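You operate a simulated robot arm through the tools that you are given. There is no shell and no other tool.

You are at the controls of a simulated robot arm. One attempt, no reset.

TASK
Clamp the grooved disc and dab green paint in the middle of its top.
Fine: Dab with the dauber; close the tin again and stand the dauber in its cup. Set down upright: wooden dauber. A coat counts when it lies all over at full strength: go over it till it gets no stronger.

It is judged by the outcome, as a careful person would: the job done as asked, and still so three seconds after it is handed in. It fails if anything else is knocked over, pushed out of place, dropped, spilled or broken.

THE ROBOT
A 6-joint arm with a two-finger parallel gripper, fixed in place. Base frame: the origin is at the foot of the arm, x ahead of it, y to its left, z up; the work surface is at about z = 770. Lengths are in mm, angles in rad, forces in N, time in s.
With the tool pointing down near the work surface it reaches from about 260 to 680 mm from the base axis. Its first joint turns from -1.152 to 1.152 rad. Payload 2.9 kg.
The tool frame sits at the grasp point between the pads (the TCP): z along the fingers, y along the line on which they close. The tips reach 30 mm beyond it. The gripper opens to 110 mm. The fingers are 20 mm wide and 10 mm thick; the gripper's body (48 by 112 mm) begins 55 mm behind the TCP.
Orientation is that of the tool frame in the base frame, as a unit quaternion [x, y, z, w]. With the fingers straight down and closing along the base's y, the tool's x points along the base's -x, its y along +y and its z along -z.

THE INTERFACE
- The arm moves only by the tool arm_command. Its argument "commands" is a list of rows, each an object of numbers (a shift or turn left out is 0, a gripper value left out holds the last): "wx", "wy", "wz": the turn, a rotation vector about the base's x, y, z in rad; "tx", "ty", "tz": the shift along the base's x, y, z in cm; "claw": the finger opening in cm, from 0 to 11. In form: [{"wx": .., "wy": .., "wz": .., "tx": .., "ty": .., "tz": .., "claw": ..}, ...]. A call has 1 to 20 rows; each row is the pose to reach, as a shift and turn from the pose commanded when the call began. A row lasts 0.2 s, in which the tool goes at most 50 mm and 0.15 rad; a call with a longer step from one row to the next is refused whole, and so is a gripper value outside its range. Where a pose cannot be reached the arm comes as near as it can. A force on the tool above 70 N (or 10 N above the force at the start of the call, whichever is more), or a blocked arm, ends the call early, and 0.2 s more pass. The fingers move at their own pace (about 108 mm/s each) and stop on an object; they squeeze with about 21 N. The grip force told is the motor's: it shows also when the fingers shut on nothing. Time passes only in rows, and 0.2 s behind the last, so rows that repeat a pose let the fingers close. The reply holds the time, the measured pose of the TCP, the force on the tool along the base axes, the opening and the grip force, in the units named above and with some noise, with the torque about the TCP (base axes, N m) and any sound that the robot's microphone picked up, and new pictures: "show" is both (left out), scene, wrist or none.
- Cameras (640 x 400 px; columns grow to the right, rows downward): "scene" is fixed at [48.7, 414.4, 1394.3]; the picture's right is [-0.94, -0.34, 0.00], its down [-0.16, 0.44, -0.88] and it looks along [0.30, -0.83, -0.47] (base axes); focal length 295 px, centre (320, 200). "wrist" rides on the gripper at [72, 17, -103] in the tool frame; the picture's right is [-0.23, 0.97, 0.00], its down [-0.76, -0.18, -0.62] and it looks along [-0.61, -0.14, 0.78] (tool axes); focal length 222 px, centre (320, 200). There is no depth. A picture from a camera that has moved, and an enlarged one, comes with that camera's place and axes in the base frame and with its lens.
- enlarge(camera, box): a new picture of the part [left, top, right, bottom] of that camera's present view, enlarged. No time passes.
- job_done(): hands the job in; it is judged then, once.

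Nothing tells you positions but the pictures and the camera data. Unless the task says otherwise, let go and move clear before handing in.

The tools are called after "Emit:" as a command line: name --argument value ..., lists and objects as JSON in quotes. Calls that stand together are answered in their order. arm_command: Moves the arm, as the interface text tells. Its arguments: {"type":"object","properties":{"commands":{"type":"array","items":{"type":"object","properties":{"wx":{"type":"number"},"wy":{"type":"number"},"wz":{"type":"number"},"tx":{"type":"number"},"ty":{"type":"number"},"tz":{"type":"number"},"claw":{"type":"number"}}}},"show":{"type":"string","enum":["both","scene","wrist","none"]}},"required":["commands"]} The other tools are called the same way: enlarge (camera, box) takes an enlarged picture of a part of a camera's view; job_done () hands the job in.

At the start:

```text
time_s: 0.0
tool_pos: [324.5, -288.4, 1187.9]
tool_rot: [0.0, 1.0, 0.0, 0.001]
force: [0.3, 0.4, 0.5]
ft_torque: [-0.01, 0.0, 0.0]
grip_width: 109.9
finger_force: 0.0
```

scene: 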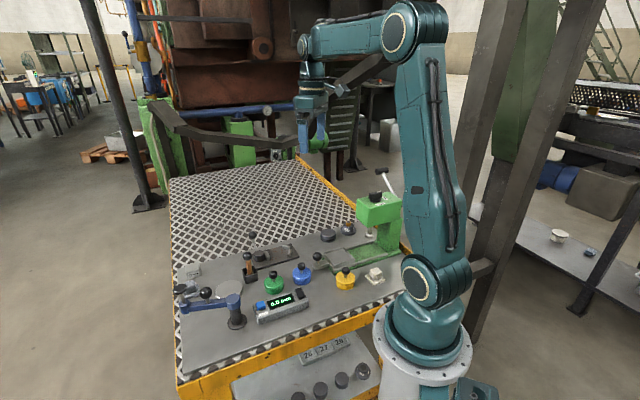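
wrist: 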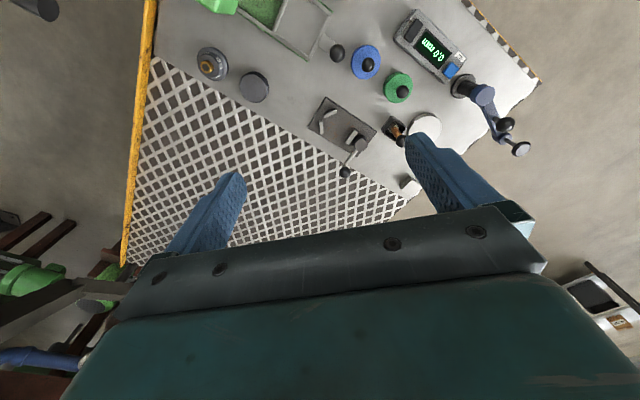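

I see a bench with a green press, coloured tins (green, blue, yellow), a vice-like clamp, a dauber in a cup and some discs. I'll take closer looks before moving.

Emit:
enlarge --camera "scene" --box '[170, 220, 330, 320]'

Emit:
enlarge --camera "scene" --box '[280, 160, 440, 300]'

Emit:
enlarge --camera "wrist" --box '[300, 0, 540, 200]'

Emit:
enlarge --camera "wrist" --box '[120, 0, 360, 150]'

```text
4.00 times, centred on (250, 270) of scene
camera zoom: at [48.7, 414.4, 1394.3], right [-0.94, -0.34, 0.0], down [-0.16, 0.44, -0.88], along [0.3, -0.83, -0.47], focal length 1180 px, centre (600, -80)
```

zoom: 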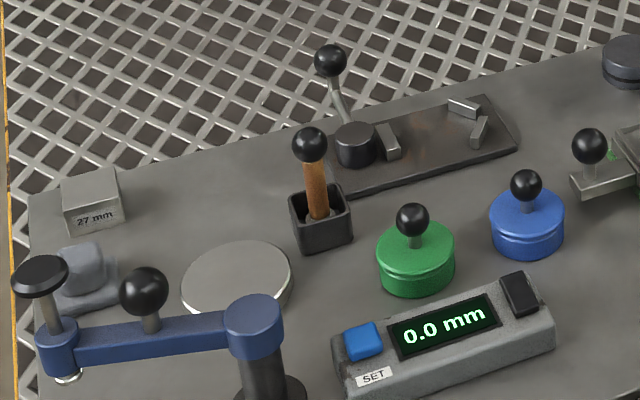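

```text
2.86 times, centred on (360, 230) of scene
camera zoom: at [48.7, 414.4, 1394.3], right [-0.94, -0.34, 0.0], down [-0.16, 0.44, -0.88], along [0.3, -0.83, -0.47], focal length 843 px, centre (206, 114)
```

zoom: 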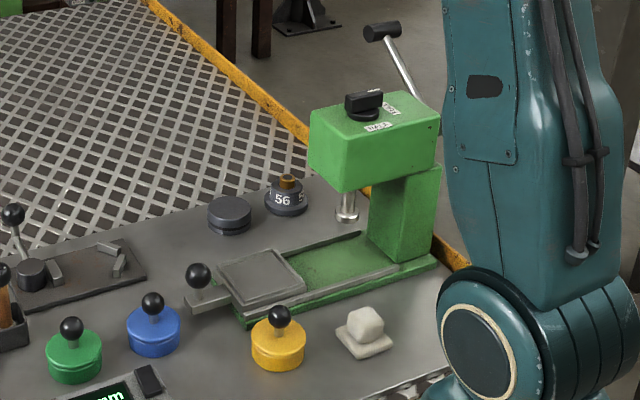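

```text
2.00 times, centred on (420, 100) of wrist
camera zoom: at [252.5, -271.5, 1289.5], right [0.23, 0.97, 0.0], down [0.76, -0.18, 0.62], along [0.61, -0.14, -0.78], focal length 444 px, centre (120, 400)
```

zoom: 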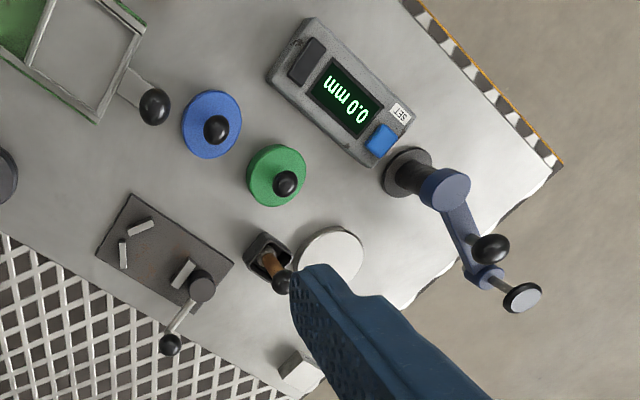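

```text
2.67 times, centred on (240, 75) of wrist
camera zoom: at [252.5, -271.5, 1289.5], right [0.23, 0.97, 0.0], down [0.76, -0.18, 0.62], along [0.61, -0.14, -0.78], focal length 592 px, centre (533, 533)
```

zoom: 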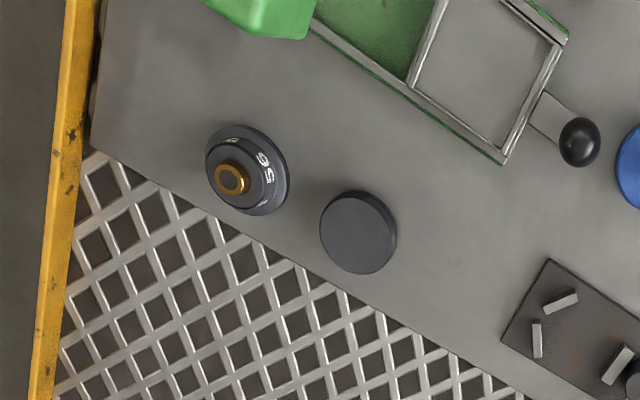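

The dark low cylinder near (318,-415) may be the grooved disc, the cam clamp looks to be near (450,-265), the green tin near (385,-130) and the dauber cup near (472,-143). I'll lower the camera a bit for a better look.

Emit:
arm_command --commands '[{"tx": -1, "ty": 0.6, "tz": -4}, {"tx": -2, "ty": 1.2, "tz": -8}, {"tx": -3, "ty": 1.8, "tz": -12}, {"tx": -4, "ty": 2.4, "tz": -16}]'

```text
time_s: 1.0
tool_pos: [284.9, -264.6, 1024.6]
tool_rot: [0.001, 1.0, 0.0, 0.001]
force: [0.0, 0.6, 0.3]
ft_torque: [0.02, 0.01, 0.04]
grip_width: 110.0
finger_force: 0.1
camera wrist: at [211.5, -247.8, 1127.7], right [0.23, 0.97, 0.0], down [0.76, -0.18, 0.62], along [0.61, -0.14, -0.78], focal length 222 px, centre (320, 200)
```

scene: 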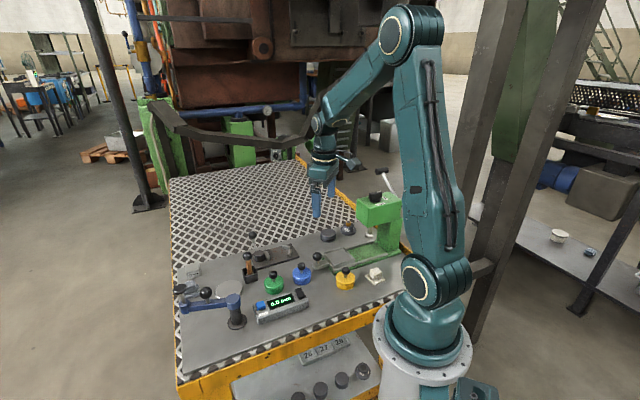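
wrist: 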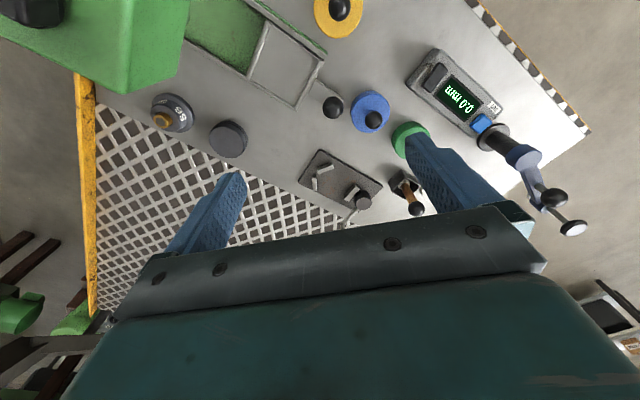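

The pictures line up with my first estimates. I'll zoom in on the clamp, the discs and the dauber.

Emit:
enlarge --camera "wrist" --box '[280, 120, 440, 220]'

Emit:
enlarge --camera "wrist" --box '[120, 70, 280, 170]'

Emit:
enlarge --camera "scene" --box '[220, 220, 300, 270]'

Emit:
enlarge --camera "scene" --box '[310, 210, 370, 250]'

```text
4.00 times, centred on (360, 170) of wrist
camera zoom: at [211.5, -247.8, 1127.7], right [0.23, 0.97, 0.0], down [0.76, -0.18, 0.62], along [0.61, -0.14, -0.78], focal length 888 px, centre (160, 320)
```

zoom: 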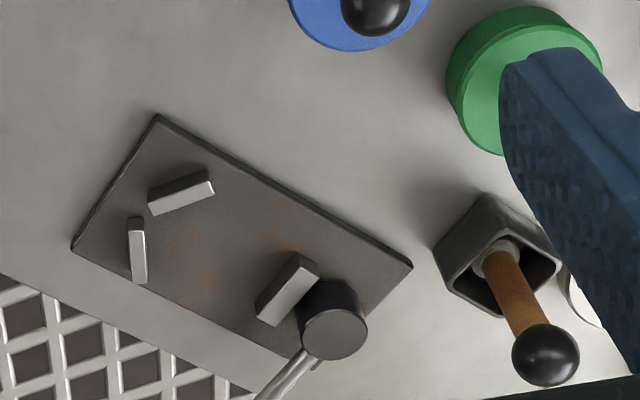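

```text
4.00 times, centred on (200, 120) of wrist
camera zoom: at [211.5, -247.8, 1127.7], right [0.23, 0.97, 0.0], down [0.76, -0.18, 0.62], along [0.61, -0.14, -0.78], focal length 888 px, centre (800, 520)
```

zoom: 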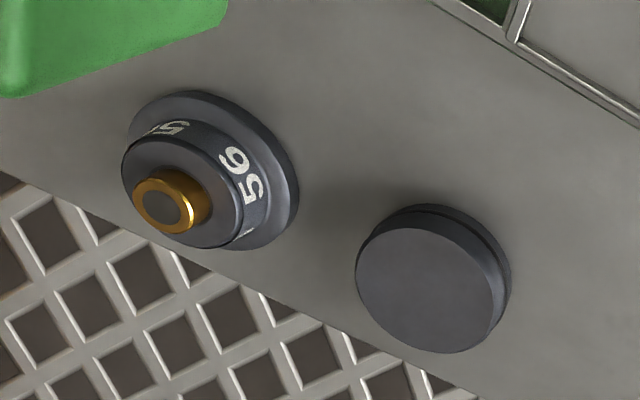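

```text
8.00 times, centred on (260, 245) of scene
camera zoom: at [48.7, 414.4, 1394.3], right [-0.94, -0.34, 0.0], down [-0.16, 0.44, -0.88], along [0.3, -0.83, -0.47], focal length 2359 px, centre (800, -160)
```

zoom: 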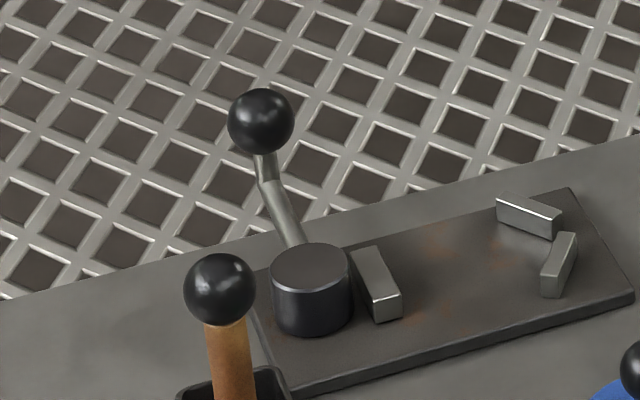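

```text
10.00 times, centred on (340, 230) of scene
camera zoom: at [48.7, 414.4, 1394.3], right [-0.94, -0.34, 0.0], down [-0.16, 0.44, -0.88], along [0.3, -0.83, -0.47], focal length 2949 px, centre (120, -100)
```

zoom: 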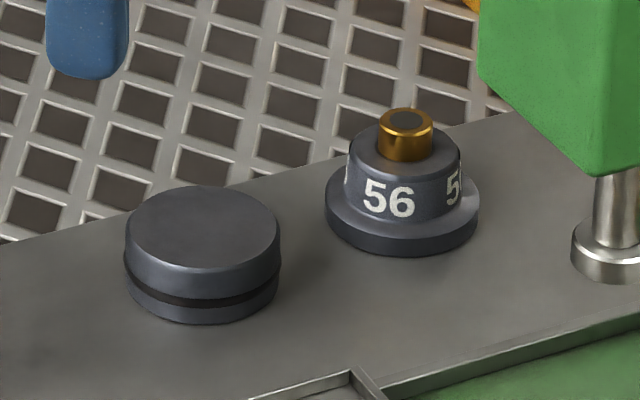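

The grooved disc is the dark low cylinder with a dark ring in its side, at about (318,-415), roughly 55 mm across and 21 mm high. The clamp has a V of two blocks and a cam-driven jaw with a ball lever. I'll go over the disc to fix its position and check the clearance to the green press.

Emit:
arm_command --commands '[{"tx": 0.8, "ty": -3.5, "tz": -1}, {"tx": 1.6, "ty": -7, "tz": -2}, {"tx": 2.4, "ty": -11, "tz": -3}, {"tx": 3.3, "ty": -15, "tz": -4.5}]'

Emit:
enlarge --camera "wrist" --box '[200, 60, 440, 210]'

```text
time_s: 2.0
tool_pos: [316.2, -414.6, 981.4]
tool_rot: [0.0, 1.0, 0.0, 0.0]
force: [-0.1, -0.1, 0.1]
ft_torque: [0.01, 0.0, -0.04]
grip_width: 110.2
finger_force: 0.1
camera wrist: at [243.9, -397.4, 1084.3], right [0.23, 0.97, 0.0], down [0.76, -0.18, 0.62], along [0.61, -0.14, -0.78], focal length 222 px, centre (320, 200)
```

scene: 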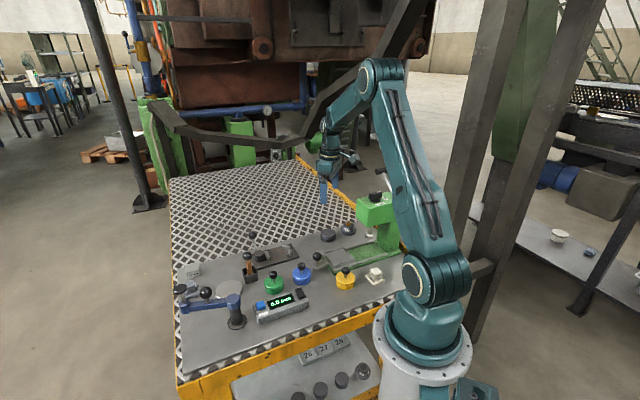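
wrist: 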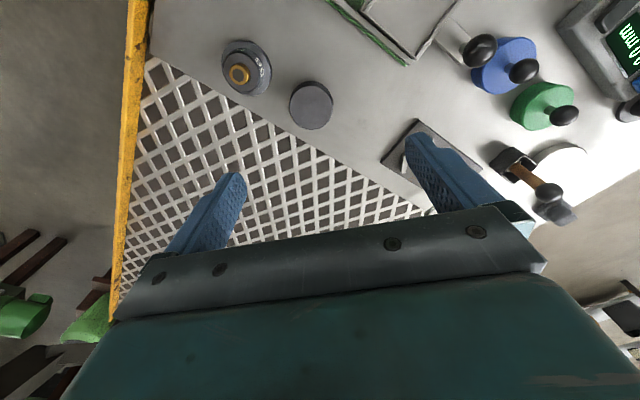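

```text
2.67 times, centred on (320, 135) of wrist
camera zoom: at [243.9, -397.4, 1084.3], right [0.23, 0.97, 0.0], down [0.76, -0.18, 0.62], along [0.61, -0.14, -0.78], focal length 592 px, centre (320, 373)
```

zoom: 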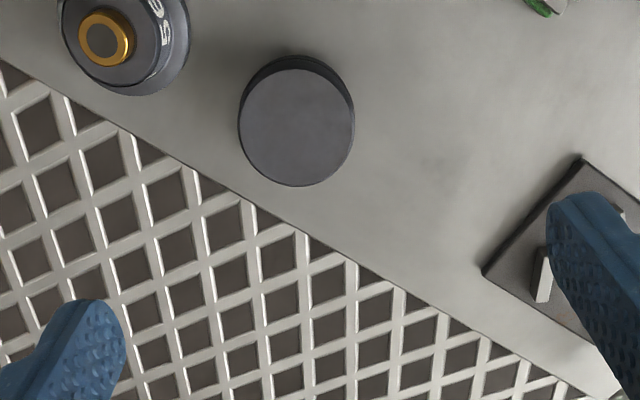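

The disc sits at about (322.5,-427.5) and the press head reaches x≈219, so I'll turn slightly and descend over the disc with the fingers at 80 mm. I'll check again before the final drop.

Emit:
arm_command --commands '[{"tx": 0.3, "ty": -0.5, "tz": -2.5, "wz": -0.12, "claw": 8}, {"tx": 0.6, "ty": -1.2, "tz": -5.5, "wz": -0.24, "claw": 8}, {"tx": 0.62, "ty": -1.3, "tz": -9, "wz": -0.35, "claw": 8}, {"tx": 0.62, "ty": -1.3, "tz": -11, "wz": -0.35, "claw": 8}]'

Emit:
enlarge --camera "wrist" --box '[220, 80, 420, 205]'

Emit:
enlarge --camera "scene" --box '[290, 140, 430, 260]'

```text
time_s: 3.0
tool_pos: [328.3, -426.3, 873.2]
tool_rot: [0.175, 0.985, 0.0, 0.0]
force: [-0.4, 0.2, 0.3]
ft_torque: [-0.01, -0.01, 0.01]
grip_width: 79.9
finger_force: 0.1
camera wrist: at [264.7, -385.5, 976.5], right [0.55, 0.84, 0.0], down [0.65, -0.43, 0.62], along [0.52, -0.34, -0.78], focal length 222 px, centre (320, 200)
```

scene: 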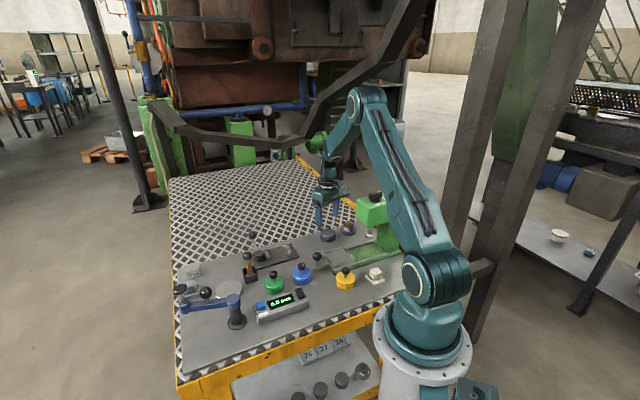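
wrist: 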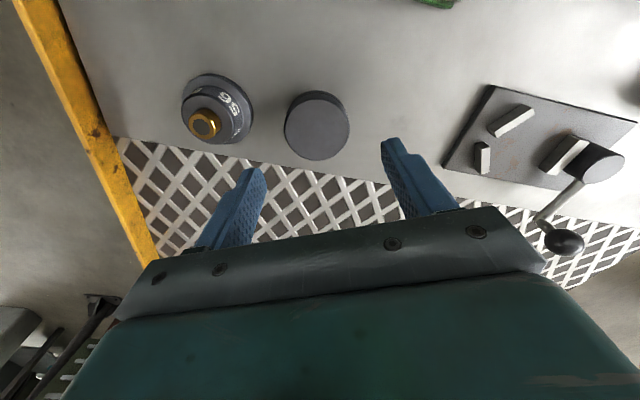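

```text
3.20 times, centred on (320, 142) of wrist
camera zoom: at [264.7, -385.5, 976.5], right [0.55, 0.84, 0.0], down [0.65, -0.43, 0.62], along [0.52, -0.34, -0.78], focal length 711 px, centre (320, 384)
```

zoom: 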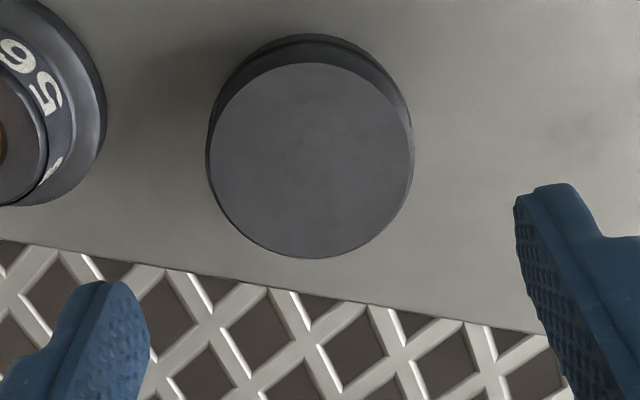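

```text
3.33 times, centred on (360, 200) of scene
camera zoom: at [48.7, 414.4, 1394.3], right [-0.94, -0.34, 0.0], down [-0.16, 0.44, -0.88], along [0.3, -0.83, -0.47], focal length 983 px, centre (187, 200)
```

zoom: 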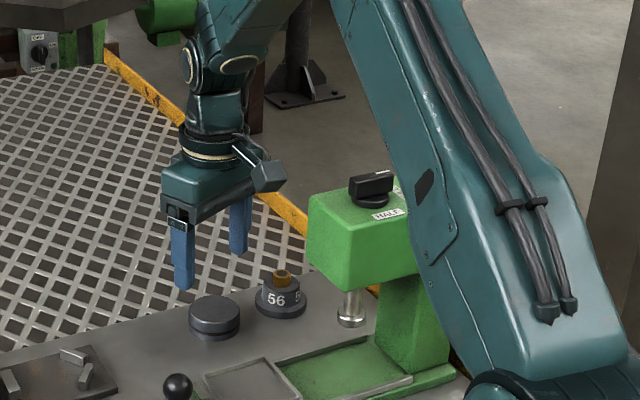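

The disc is 55 mm across and lies within a few mm of the tool axis, about (324.5,-427.5). I'll check the measured pose once more at rest before going down.

Emit:
arm_command --commands '[{"tx": 0}, {"tx": 0}]' --show "wrist"

Emit:
enlarge --camera "wrist" --box '[220, 80, 420, 205]'

```text
time_s: 3.6
tool_pos: [327.1, -425.9, 872.3]
tool_rot: [0.174, 0.985, 0.0, 0.0]
force: [-0.2, 1.2, 0.8]
ft_torque: [-0.01, -0.01, -0.03]
grip_width: 80.1
finger_force: 0.0
camera wrist: at [264.6, -385.5, 976.7], right [0.55, 0.84, 0.0], down [0.65, -0.43, 0.62], along [0.52, -0.34, -0.78], focal length 222 px, centre (320, 200)
```

wrist: 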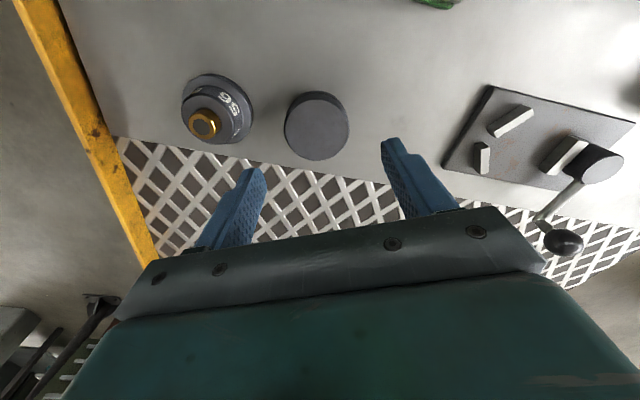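

```text
3.20 times, centred on (320, 142) of wrist
camera zoom: at [264.6, -385.5, 976.7], right [0.55, 0.84, 0.0], down [0.65, -0.43, 0.62], along [0.52, -0.34, -0.78], focal length 711 px, centre (320, 384)
```

zoom: 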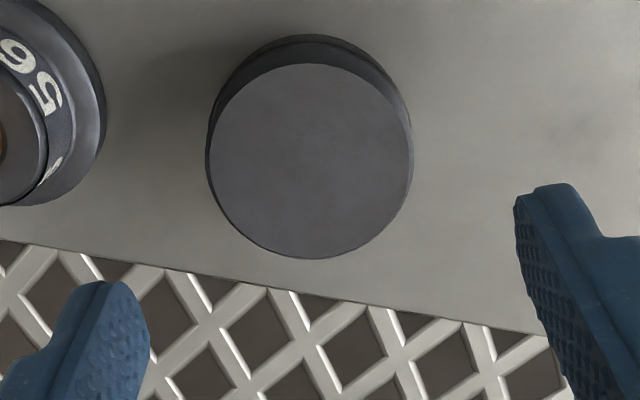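

I'll shift by (-3.5,-1) mm, go down until the fingers overlap the top 8 mm of the disc, and close.

Emit:
arm_command --commands '[{"tx": -0.35, "ty": -0.1, "tz": -2, "claw": 8}, {"tx": -0.35, "ty": -0.1, "tz": -4.5, "claw": 8}, {"tx": -0.35, "ty": -0.1, "tz": -6, "claw": 8}, {"tx": -0.35, "ty": -0.1, "tz": -6, "claw": 8}]'

Emit:
enlarge --camera "wrist" --box '[200, 100, 440, 250]'

Emit:
enlarge --camera "scene" --box '[290, 180, 390, 260]'

```text
time_s: 4.6
tool_pos: [323.2, -426.1, 813.9]
tool_rot: [0.173, 0.985, 0.0, 0.0]
force: [-0.1, -0.2, -0.1]
ft_torque: [0.0, 0.02, -0.02]
grip_width: 79.9
finger_force: 0.1
camera wrist: at [260.4, -386.2, 916.7], right [0.55, 0.84, 0.0], down [0.65, -0.43, 0.62], along [0.52, -0.34, -0.78], focal length 222 px, centre (320, 200)
```

scene: 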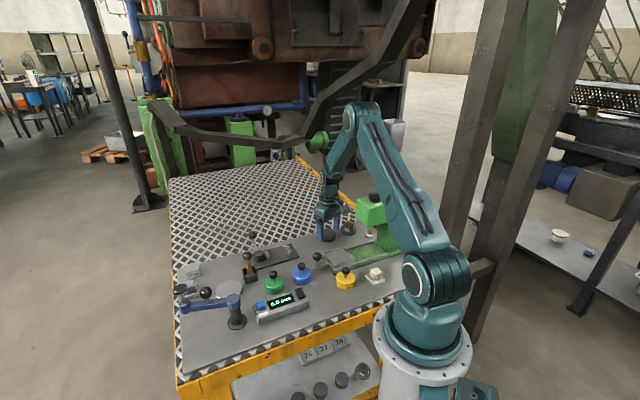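
wrist: 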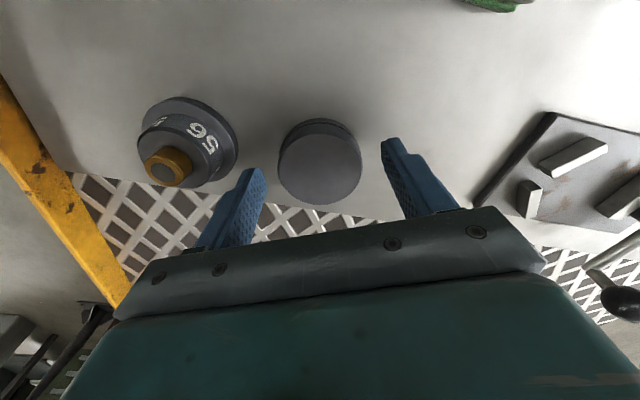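

```text
2.67 times, centred on (320, 175) of wrist
camera zoom: at [260.4, -386.2, 916.7], right [0.55, 0.84, 0.0], down [0.65, -0.43, 0.62], along [0.52, -0.34, -0.78], focal length 592 px, centre (320, 267)
```

zoom: 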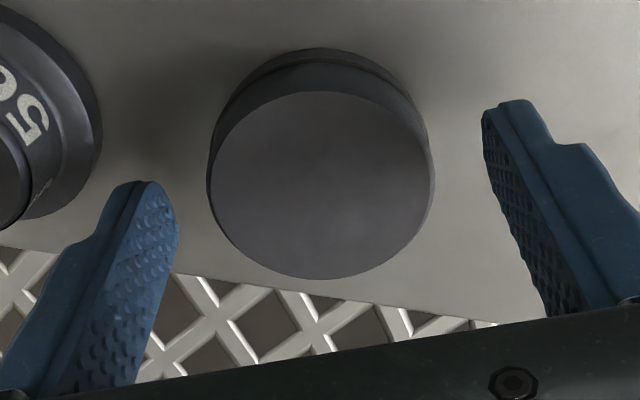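

```text
5.00 times, centred on (340, 220) of scene
camera zoom: at [48.7, 414.4, 1394.3], right [-0.94, -0.34, 0.0], down [-0.16, 0.44, -0.88], along [0.3, -0.83, -0.47], focal length 1475 px, centre (220, 100)
```

zoom: 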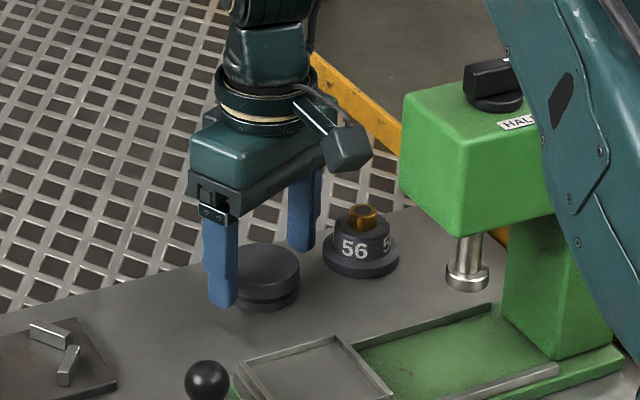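

The disc is centred between the fingers; closing now.

Emit:
arm_command --commands '[{"claw": 5}, {"claw": 5}, {"claw": 5}]'

Emit:
enlarge --camera "wrist" --box '[200, 100, 440, 250]'

```text
time_s: 5.4
tool_pos: [323.4, -426.7, 813.3]
tool_rot: [0.174, 0.985, 0.0, 0.001]
force: [1.8, -1.0, 0.3]
ft_torque: [-0.03, -0.03, 0.01]
grip_width: 54.9
finger_force: 20.7
camera wrist: at [260.4, -386.2, 916.9], right [0.55, 0.84, 0.0], down [0.65, -0.43, 0.62], along [0.52, -0.34, -0.78], focal length 222 px, centre (320, 200)
```

scene: 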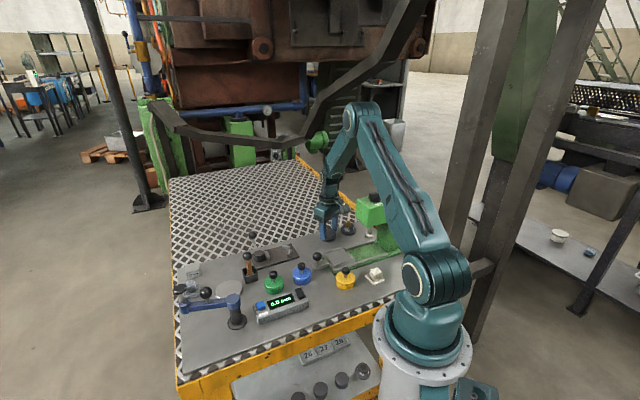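
wrist: 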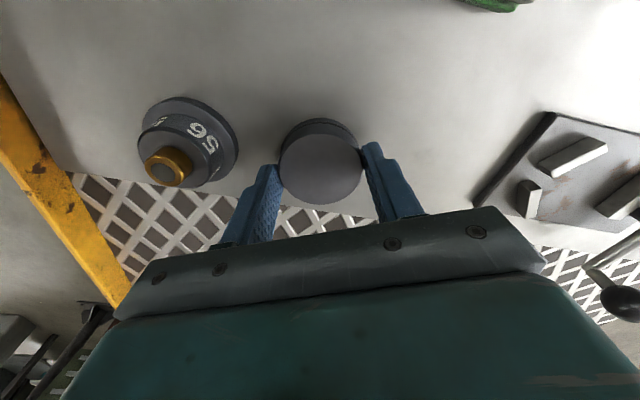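

```text
2.67 times, centred on (320, 175) of wrist
camera zoom: at [260.4, -386.2, 916.9], right [0.55, 0.84, 0.0], down [0.65, -0.43, 0.62], along [0.52, -0.34, -0.78], focal length 592 px, centre (320, 267)
```

zoom: 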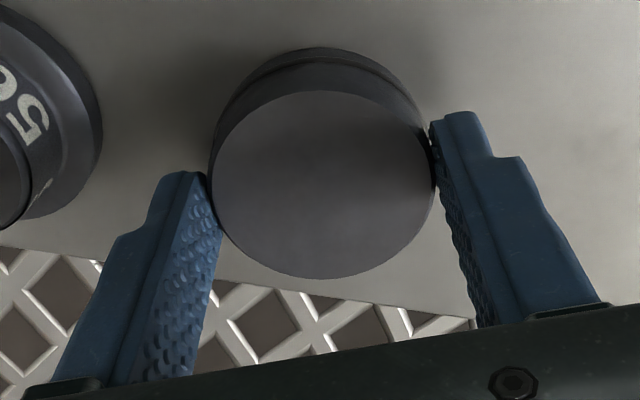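

The disc is held (54.9 mm, 21 N). I'll lift it, swing to just beyond the clamp with the jaws turned 45°, and look at the V and the moving jaw.

Emit:
arm_command --commands '[{"tz": 3, "claw": 5}, {"tz": 6, "claw": 5}, {"tz": 8, "tx": 1, "ty": 1, "wz": 0.14, "claw": 5}, {"tz": 8, "tx": 3, "ty": 4, "wz": 0.28, "claw": 5}, {"tz": 8, "tx": 5, "ty": 7, "wz": 0.42, "claw": 5}, {"tz": 8, "tx": 7, "ty": 10, "wz": 0.56, "claw": 5}, {"tz": 8, "tx": 9, "ty": 13, "wz": 0.7, "claw": 5}, {"tz": 8, "tx": 11, "ty": 16, "wz": 0.84, "claw": 5}, {"tz": 8, "tx": 13, "ty": 18, "wz": 0.98, "claw": 5}, {"tz": 8, "tx": 15.5, "ty": 19.2, "wz": 1.125, "claw": 5}, {"tz": 8, "tx": 15.5, "ty": 19.2, "wz": 1.135, "claw": 5}]'

Emit:
enlarge --camera "wrist" --box '[200, 0, 440, 150]'

Emit:
enlarge --camera "scene" --box '[200, 190, 320, 290]'

```text
time_s: 7.8
tool_pos: [475.1, -235.4, 893.1]
tool_rot: [-0.383, 0.924, 0.001, 0.0]
force: [-0.2, 0.7, -0.1]
ft_torque: [0.01, -0.02, 0.04]
grip_width: 50.4
finger_force: 0.1
camera wrist: at [411.8, -275.7, 995.2], right [-0.53, 0.85, 0.0], down [0.66, 0.41, 0.62], along [0.53, 0.33, -0.78], focal length 222 px, centre (320, 200)
```

scene: 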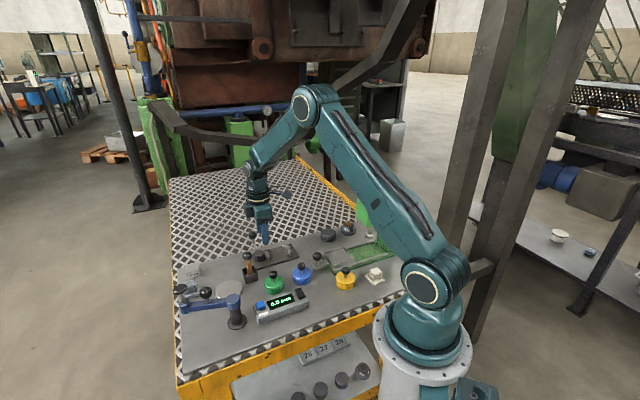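
wrist: 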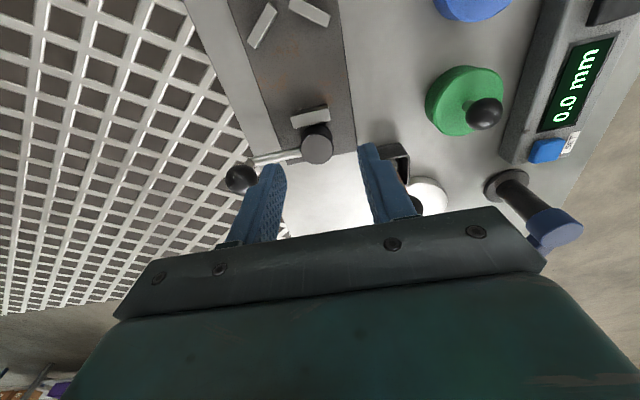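

```text
2.67 times, centred on (320, 75) of wrist
camera zoom: at [411.8, -275.7, 995.2], right [-0.53, 0.85, 0.0], down [0.66, 0.41, 0.62], along [0.53, 0.33, -0.78], focal length 592 px, centre (320, 533)
```

zoom: 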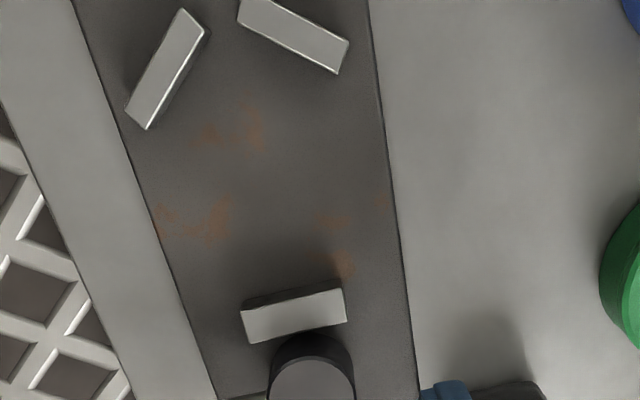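

```text
4.00 times, centred on (260, 240) of scene
camera zoom: at [48.7, 414.4, 1394.3], right [-0.94, -0.34, 0.0], down [-0.16, 0.44, -0.88], along [0.3, -0.83, -0.47], focal length 1180 px, centre (560, 40)
```

zoom: 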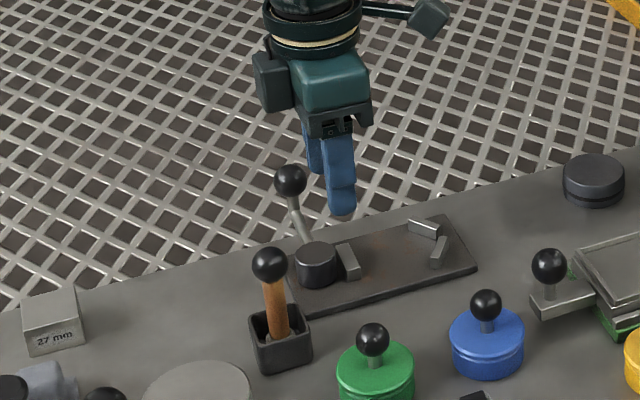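

The disc slipped out at the lift: the grip reads 50.4 mm and the disc is still standing at its old place. I've now measured the clamp (axis x−y≈721, seat near (441,-280)). I'll go back over the disc, check it and grip it deeper.

Emit:
arm_command --commands '[{"tx": -2, "ty": -2, "wz": -0.14, "claw": 8}, {"tx": -4, "ty": -5, "wz": -0.28, "claw": 8}, {"tx": -6, "ty": -8, "wz": -0.42, "claw": 8}, {"tx": -8, "ty": -11, "wz": -0.56, "claw": 8}, {"tx": -10, "ty": -14, "wz": -0.7, "claw": 8}, {"tx": -12.5, "ty": -17, "wz": -0.84, "claw": 8}, {"tx": -15, "ty": -19, "wz": -0.98, "claw": 8}, {"tx": -15.0, "ty": -19.4, "wz": -1.12, "claw": 8}, {"tx": -15.0, "ty": -19.4, "wz": -1.135, "tz": -2, "claw": 8}, {"tx": -15.0, "ty": -19.4, "wz": -1.135, "tz": -2, "claw": 8}]'

Emit:
enlarge --camera "wrist" --box '[220, 80, 420, 205]'

Emit:
enlarge --camera "scene" --box '[290, 190, 390, 260]'

```text
time_s: 10.0
tool_pos: [326.9, -431.0, 871.1]
tool_rot: [0.174, 0.985, 0.0, 0.0]
force: [-0.8, -0.8, 0.4]
ft_torque: [0.01, 0.0, 0.0]
grip_width: 79.9
finger_force: 0.1
camera wrist: at [263.3, -390.8, 974.1], right [0.55, 0.84, 0.0], down [0.65, -0.43, 0.62], along [0.52, -0.34, -0.78], focal length 222 px, centre (320, 200)
```

scene: 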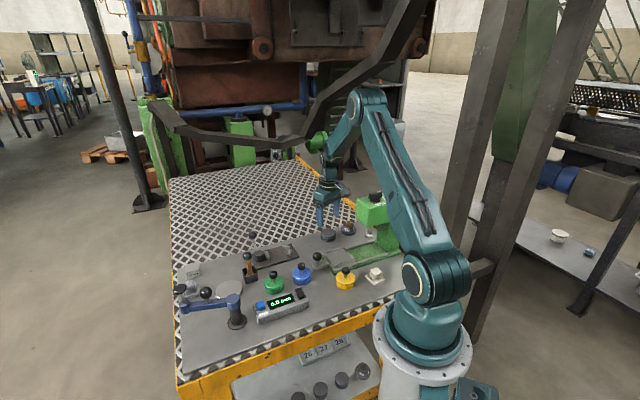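
wrist: 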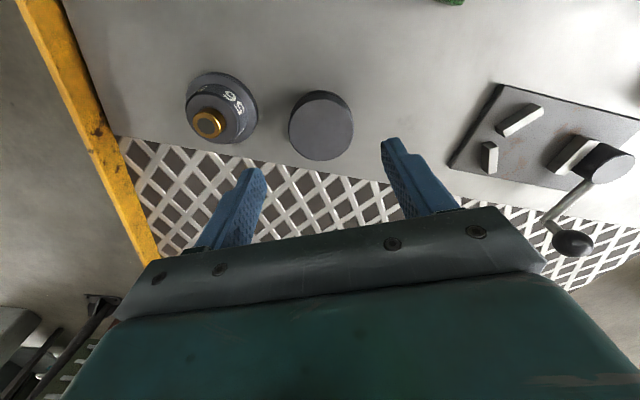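

```text
3.20 times, centred on (320, 142) of wrist
camera zoom: at [263.3, -390.8, 974.1], right [0.55, 0.84, 0.0], down [0.65, -0.43, 0.62], along [0.52, -0.34, -0.78], focal length 711 px, centre (320, 384)
```

zoom: 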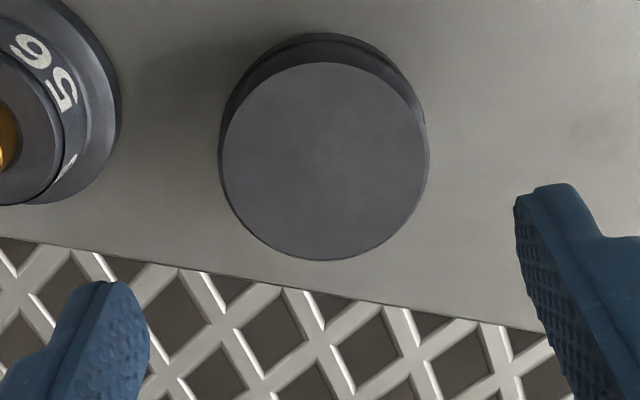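

```text
5.71 times, centred on (340, 225) of scene
camera zoom: at [48.7, 414.4, 1394.3], right [-0.94, -0.34, 0.0], down [-0.16, 0.44, -0.88], along [0.3, -0.83, -0.47], focal length 1685 px, centre (206, 57)
```

zoom: 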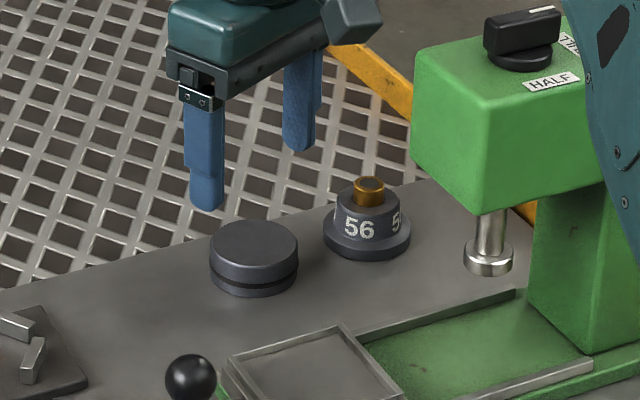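

The disc stands untouched. I'll go lower this time (tips about 3 mm above the bench), gripping a little off-centre so the fingers will clear the V blocks later, and lift gently.

Emit:
arm_command --commands '[{"tx": 0.25, "ty": 0.13, "tz": -3, "claw": 8}, {"tx": 0.25, "ty": 0.13, "tz": -5.5, "claw": 8}, {"tx": 0.25, "ty": 0.13, "tz": -6.5, "claw": 8}, {"tx": 0.25, "ty": 0.13, "tz": -6.9, "claw": 8}, {"tx": 0.25, "ty": 0.13, "tz": -6.9, "claw": 5}, {"tx": 0.25, "ty": 0.13, "tz": -6.9, "claw": 5}, {"tx": 0.25, "ty": 0.13, "tz": -6.9, "claw": 5}, {"tx": 0.25, "ty": 0.13, "tz": -6.7, "claw": 5}, {"tx": 0.25, "ty": 0.13, "tz": -6.3, "claw": 5}, {"tx": 0.25, "ty": 0.13, "tz": -5.9, "claw": 5}]'

Emit:
enlarge --camera "wrist" --box '[200, 100, 440, 250]'

Emit:
enlarge --camera "scene" --box '[290, 190, 390, 260]'

```text
time_s: 12.2
tool_pos: [329.8, -427.2, 812.4]
tool_rot: [0.174, 0.985, 0.0, 0.0]
force: [0.6, 0.6, -4.3]
ft_torque: [0.0, 0.02, -0.01]
grip_width: 55.2
finger_force: 21.2
camera wrist: at [266.1, -388.7, 915.1], right [0.55, 0.84, 0.0], down [0.65, -0.43, 0.62], along [0.52, -0.34, -0.78], focal length 222 px, centre (320, 200)
```

scene: 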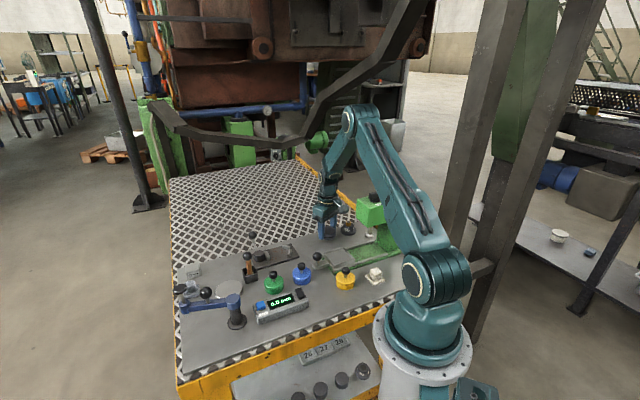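
wrist: 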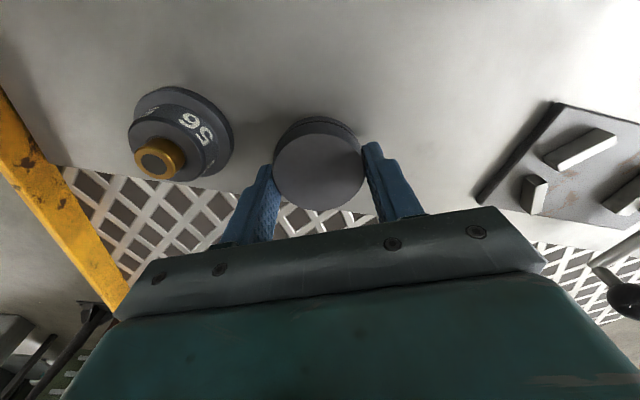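

```text
2.67 times, centred on (320, 175) of wrist
camera zoom: at [266.1, -388.7, 915.1], right [0.55, 0.84, 0.0], down [0.65, -0.43, 0.62], along [0.52, -0.34, -0.78], focal length 592 px, centre (320, 267)
```

zoom: 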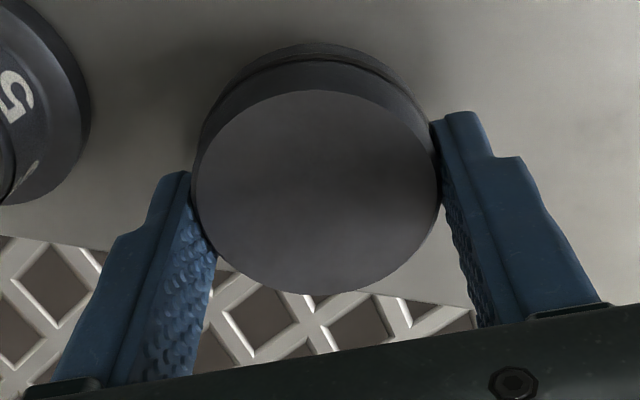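

```text
5.71 times, centred on (340, 225) of scene
camera zoom: at [48.7, 414.4, 1394.3], right [-0.94, -0.34, 0.0], down [-0.16, 0.44, -0.88], along [0.3, -0.83, -0.47], focal length 1685 px, centre (206, 57)
```

zoom: 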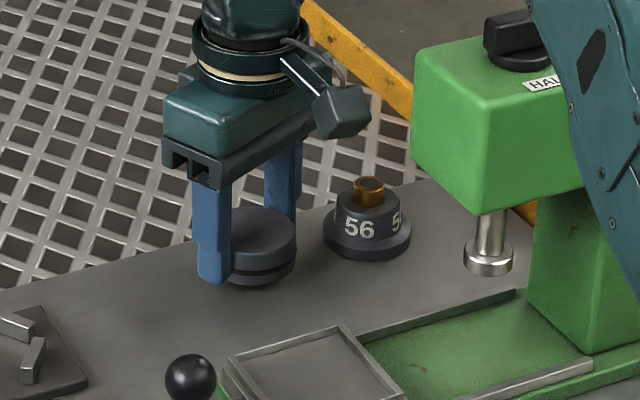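

The disc is held firmly now (force −4.3 N matches its weight). I'll raise it smoothly and carry it over the clamp seat with the jaws turned 45°.

Emit:
arm_command --commands '[{"tz": 1, "claw": 5}, {"tz": 2.5, "claw": 5}, {"tz": 4.5, "claw": 5}, {"tz": 6, "tx": 0.5, "ty": 0.7, "wz": 0.07, "claw": 5}, {"tz": 7, "tx": 1.5, "ty": 2, "wz": 0.19, "claw": 5}, {"tz": 7, "tx": 3, "ty": 4, "wz": 0.32, "claw": 5}, {"tz": 7, "tx": 4.6, "ty": 6, "wz": 0.45, "claw": 5}, {"tz": 7, "tx": 6.2, "ty": 8, "wz": 0.58, "claw": 5}, {"tz": 7, "tx": 7.8, "ty": 10, "wz": 0.71, "claw": 5}, {"tz": 7, "tx": 9.4, "ty": 12, "wz": 0.84, "claw": 5}, {"tz": 7, "tx": 10.6, "ty": 13.8, "wz": 0.96, "claw": 5}, {"tz": 7, "tx": 11.4, "ty": 14.8, "wz": 1.06, "claw": 5}, {"tz": 7, "tx": 11.84, "ty": 15.3, "wz": 1.135, "claw": 5}, {"tz": 7, "tx": 11.84, "ty": 15.3, "wz": 1.135, "claw": 5}]'

Emit:
enlarge --camera "wrist" --box '[200, 80, 440, 230]'

Emit:
enlarge --camera "scene" --box '[220, 190, 320, 260]'

```text
time_s: 15.2
tool_pos: [446.9, -275.1, 882.1]
tool_rot: [-0.384, 0.923, 0.0, 0.0]
force: [-0.1, 0.1, -4.4]
ft_torque: [-0.01, -0.03, 0.0]
grip_width: 55.5
finger_force: 20.7
camera wrist: at [383.9, -315.7, 985.2], right [-0.53, 0.85, 0.0], down [0.66, 0.41, 0.62], along [0.53, 0.33, -0.78], focal length 222 px, centre (320, 200)
```

scene: 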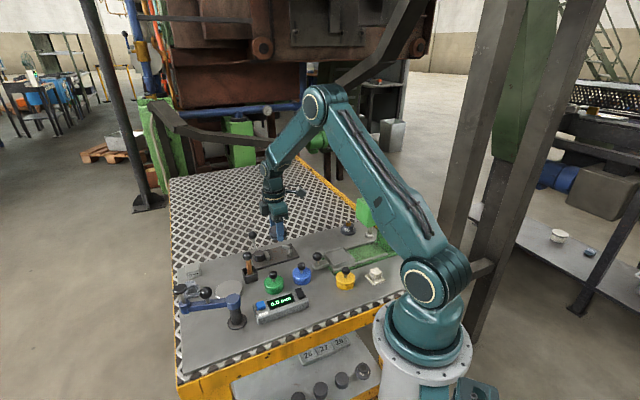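
wrist: 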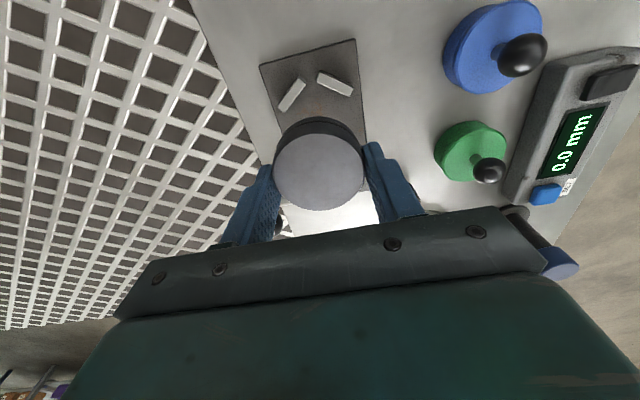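

```text
2.67 times, centred on (320, 155) of wrist
camera zoom: at [383.9, -315.7, 985.2], right [-0.53, 0.85, 0.0], down [0.66, 0.41, 0.62], along [0.53, 0.33, -0.78], focal length 592 px, centre (320, 320)
```

zoom: 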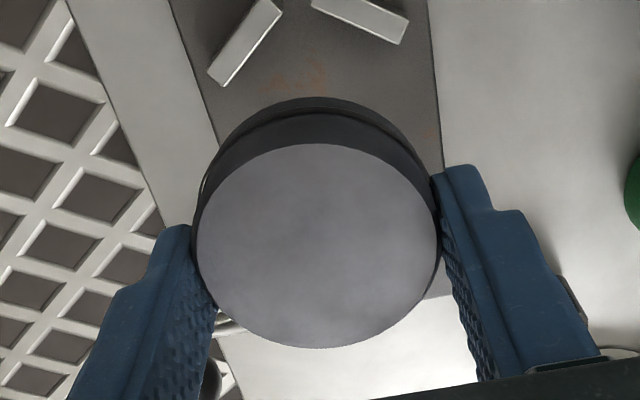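

```text
5.71 times, centred on (270, 225) of scene
camera zoom: at [48.7, 414.4, 1394.3], right [-0.94, -0.34, 0.0], down [-0.16, 0.44, -0.88], along [0.3, -0.83, -0.47], focal length 1685 px, centre (606, 57)
```

zoom: 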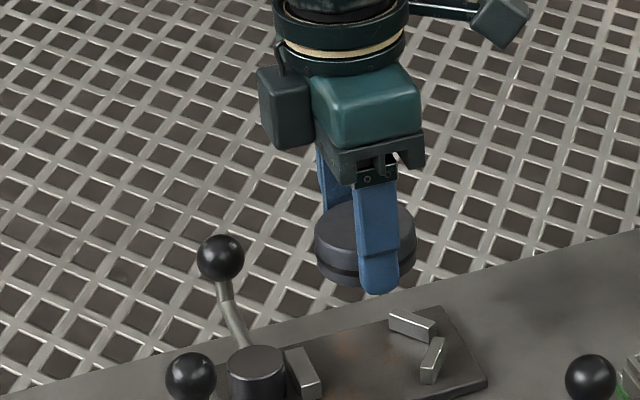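

The disc is held over the clamp. I'll come down partway and check the alignment with the V.

Emit:
arm_command --commands '[{"tz": -2, "claw": 5}, {"tz": -4, "claw": 5}, {"tz": -4.5, "claw": 5}]'

Emit:
enlarge --camera "wrist" --box '[200, 80, 440, 230]'

Emit:
enlarge --camera "scene" --box '[220, 200, 320, 270]'

```text
time_s: 16.0
tool_pos: [447.4, -277.5, 835.7]
tool_rot: [-0.383, 0.924, -0.001, 0.001]
force: [-0.5, 0.7, -4.7]
ft_torque: [0.04, -0.01, 0.01]
grip_width: 55.5
finger_force: 21.2
camera wrist: at [384.3, -316.8, 939.5], right [-0.53, 0.85, 0.0], down [0.66, 0.41, 0.62], along [0.53, 0.33, -0.78], focal length 222 px, centre (320, 200)
```

scene: 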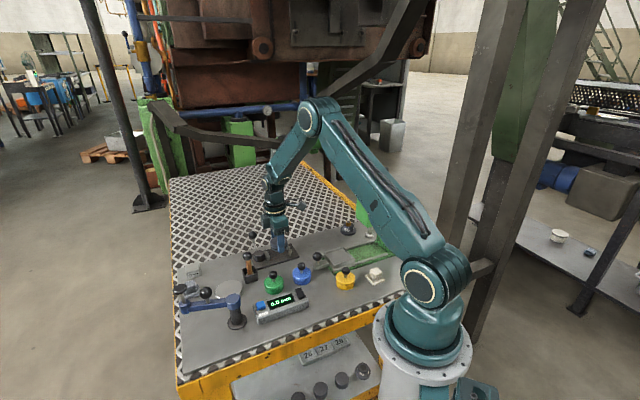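
wrist: 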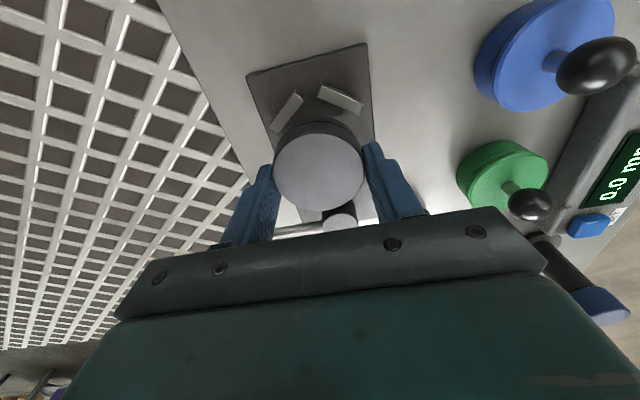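

```text
2.67 times, centred on (320, 155) of wrist
camera zoom: at [384.3, -316.8, 939.5], right [-0.53, 0.85, 0.0], down [0.66, 0.41, 0.62], along [0.53, 0.33, -0.78], focal length 592 px, centre (320, 320)
```

zoom: 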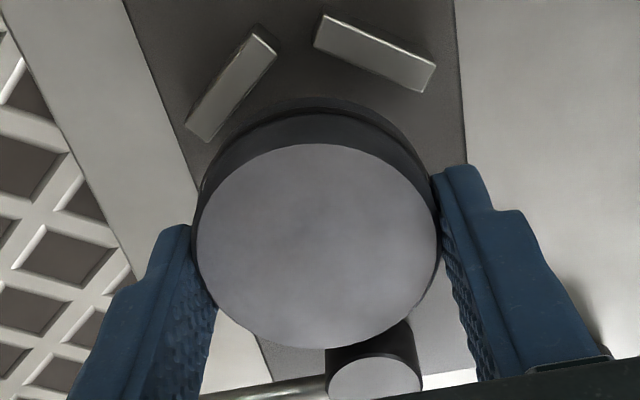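

```text
5.71 times, centred on (270, 235) of scene
camera zoom: at [48.8, 414.4, 1394.3], right [-0.94, -0.34, 0.0], down [-0.16, 0.44, -0.88], along [0.3, -0.83, -0.47], focal length 1685 px, centre (606, 0)
```

zoom: 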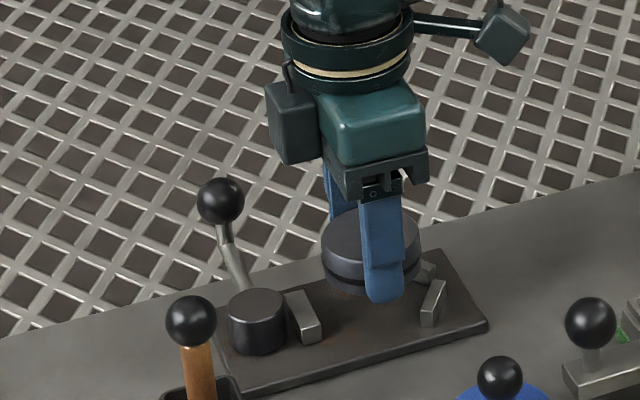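

The V axis sits about 2 mm to one side of the disc, so I'll shift by (−1.5,+1.5) mm and lower until just above the plate.

Emit:
arm_command --commands '[{"tx": -0.15, "ty": 0.15, "tz": -1, "claw": 5}, {"tx": -0.15, "ty": 0.15, "tz": -2, "claw": 5}, {"tx": -0.15, "ty": 0.15, "tz": -2.5, "claw": 5}, {"tx": -0.15, "ty": 0.15, "tz": -2.5, "claw": 5}]'

Emit:
enlarge --camera "wrist" --box '[200, 80, 440, 230]'

Emit:
enlarge --camera "scene" --box '[220, 200, 320, 270]'

```text
time_s: 17.0
tool_pos: [444.4, -275.5, 811.4]
tool_rot: [-0.383, 0.924, 0.0, -0.001]
force: [0.0, 0.2, -3.9]
ft_torque: [-0.02, 0.01, 0.01]
grip_width: 55.4
finger_force: 21.1
camera wrist: at [381.7, -314.6, 914.8], right [-0.53, 0.85, 0.0], down [0.66, 0.41, 0.62], along [0.53, 0.33, -0.78], focal length 222 px, centre (320, 200)
```

scene: 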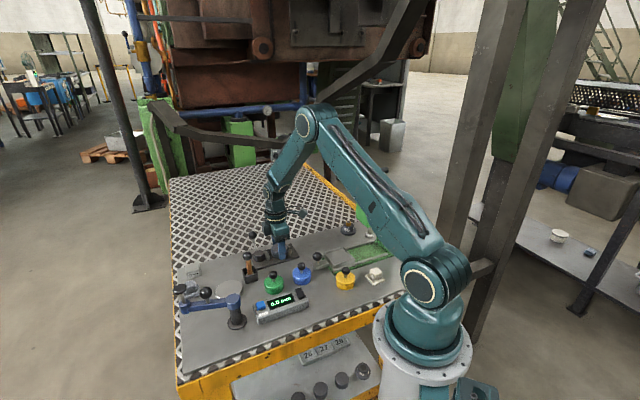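
wrist: 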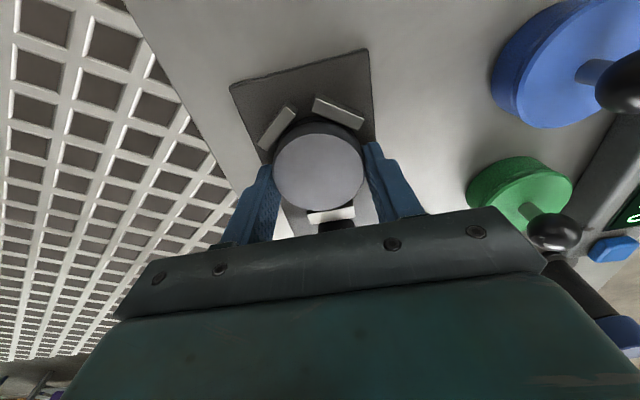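

```text
2.67 times, centred on (320, 155) of wrist
camera zoom: at [381.7, -314.6, 914.8], right [-0.53, 0.85, 0.0], down [0.66, 0.41, 0.62], along [0.53, 0.33, -0.78], focal length 592 px, centre (320, 320)
```

zoom: 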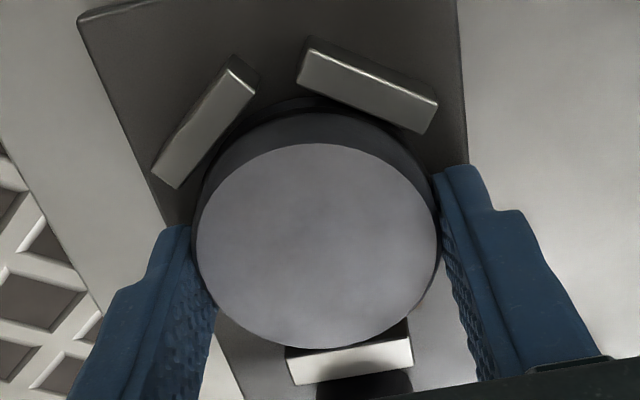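

```text
5.71 times, centred on (270, 235) of scene
camera zoom: at [48.7, 414.4, 1394.3], right [-0.94, -0.34, 0.0], down [-0.16, 0.44, -0.88], along [0.3, -0.83, -0.47], focal length 1685 px, centre (606, 0)
```

zoom: 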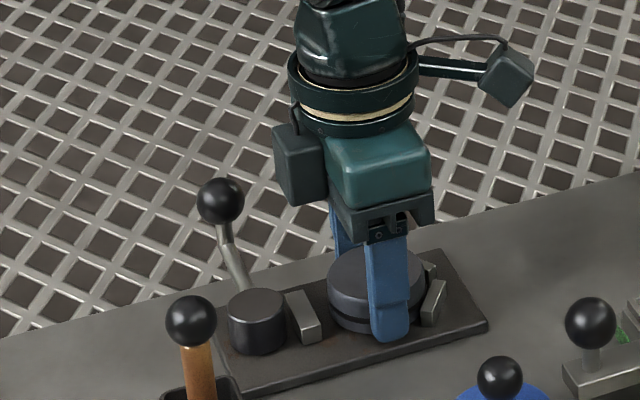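

The disc is between the blocks and clear of them. I'll lower in small steps, watching for contact with the plate.

Emit:
arm_command --commands '[{"tz": -0.15, "claw": 5}, {"tz": -0.3, "claw": 5}, {"tz": -0.3, "claw": 5}]' --show "none"

Emit:
arm_command --commands '[{"tz": -0.08, "claw": 5}, {"tz": -0.15, "claw": 5}, {"tz": -0.15, "claw": 5}]' --show "wrist"

```text
time_s: 17.8
tool_pos: [444.5, -275.1, 809.9]
tool_rot: [-0.382, 0.924, -0.001, 0.001]
force: [-2.9, -2.2, 4.1]
ft_torque: [0.16, 0.07, 0.1]
grip_width: 55.5
finger_force: 20.9
```

```text
time_s: 18.6
tool_pos: [445.1, -273.8, 809.0]
tool_rot: [-0.382, 0.924, -0.001, 0.0]
force: [-6.0, -2.7, 17.1]
ft_torque: [0.11, 0.46, 0.06]
grip_width: 55.4
finger_force: 21.6
camera wrist: at [382.4, -313.7, 911.2], right [-0.53, 0.85, 0.0], down [0.66, 0.41, 0.62], along [0.53, 0.33, -0.78], focal length 222 px, centre (320, 200)
```

wrist: 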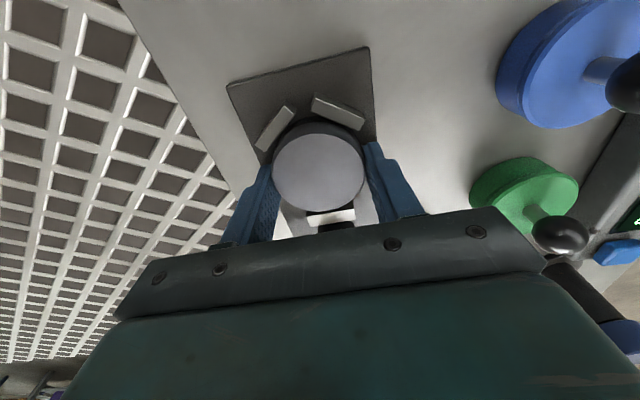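

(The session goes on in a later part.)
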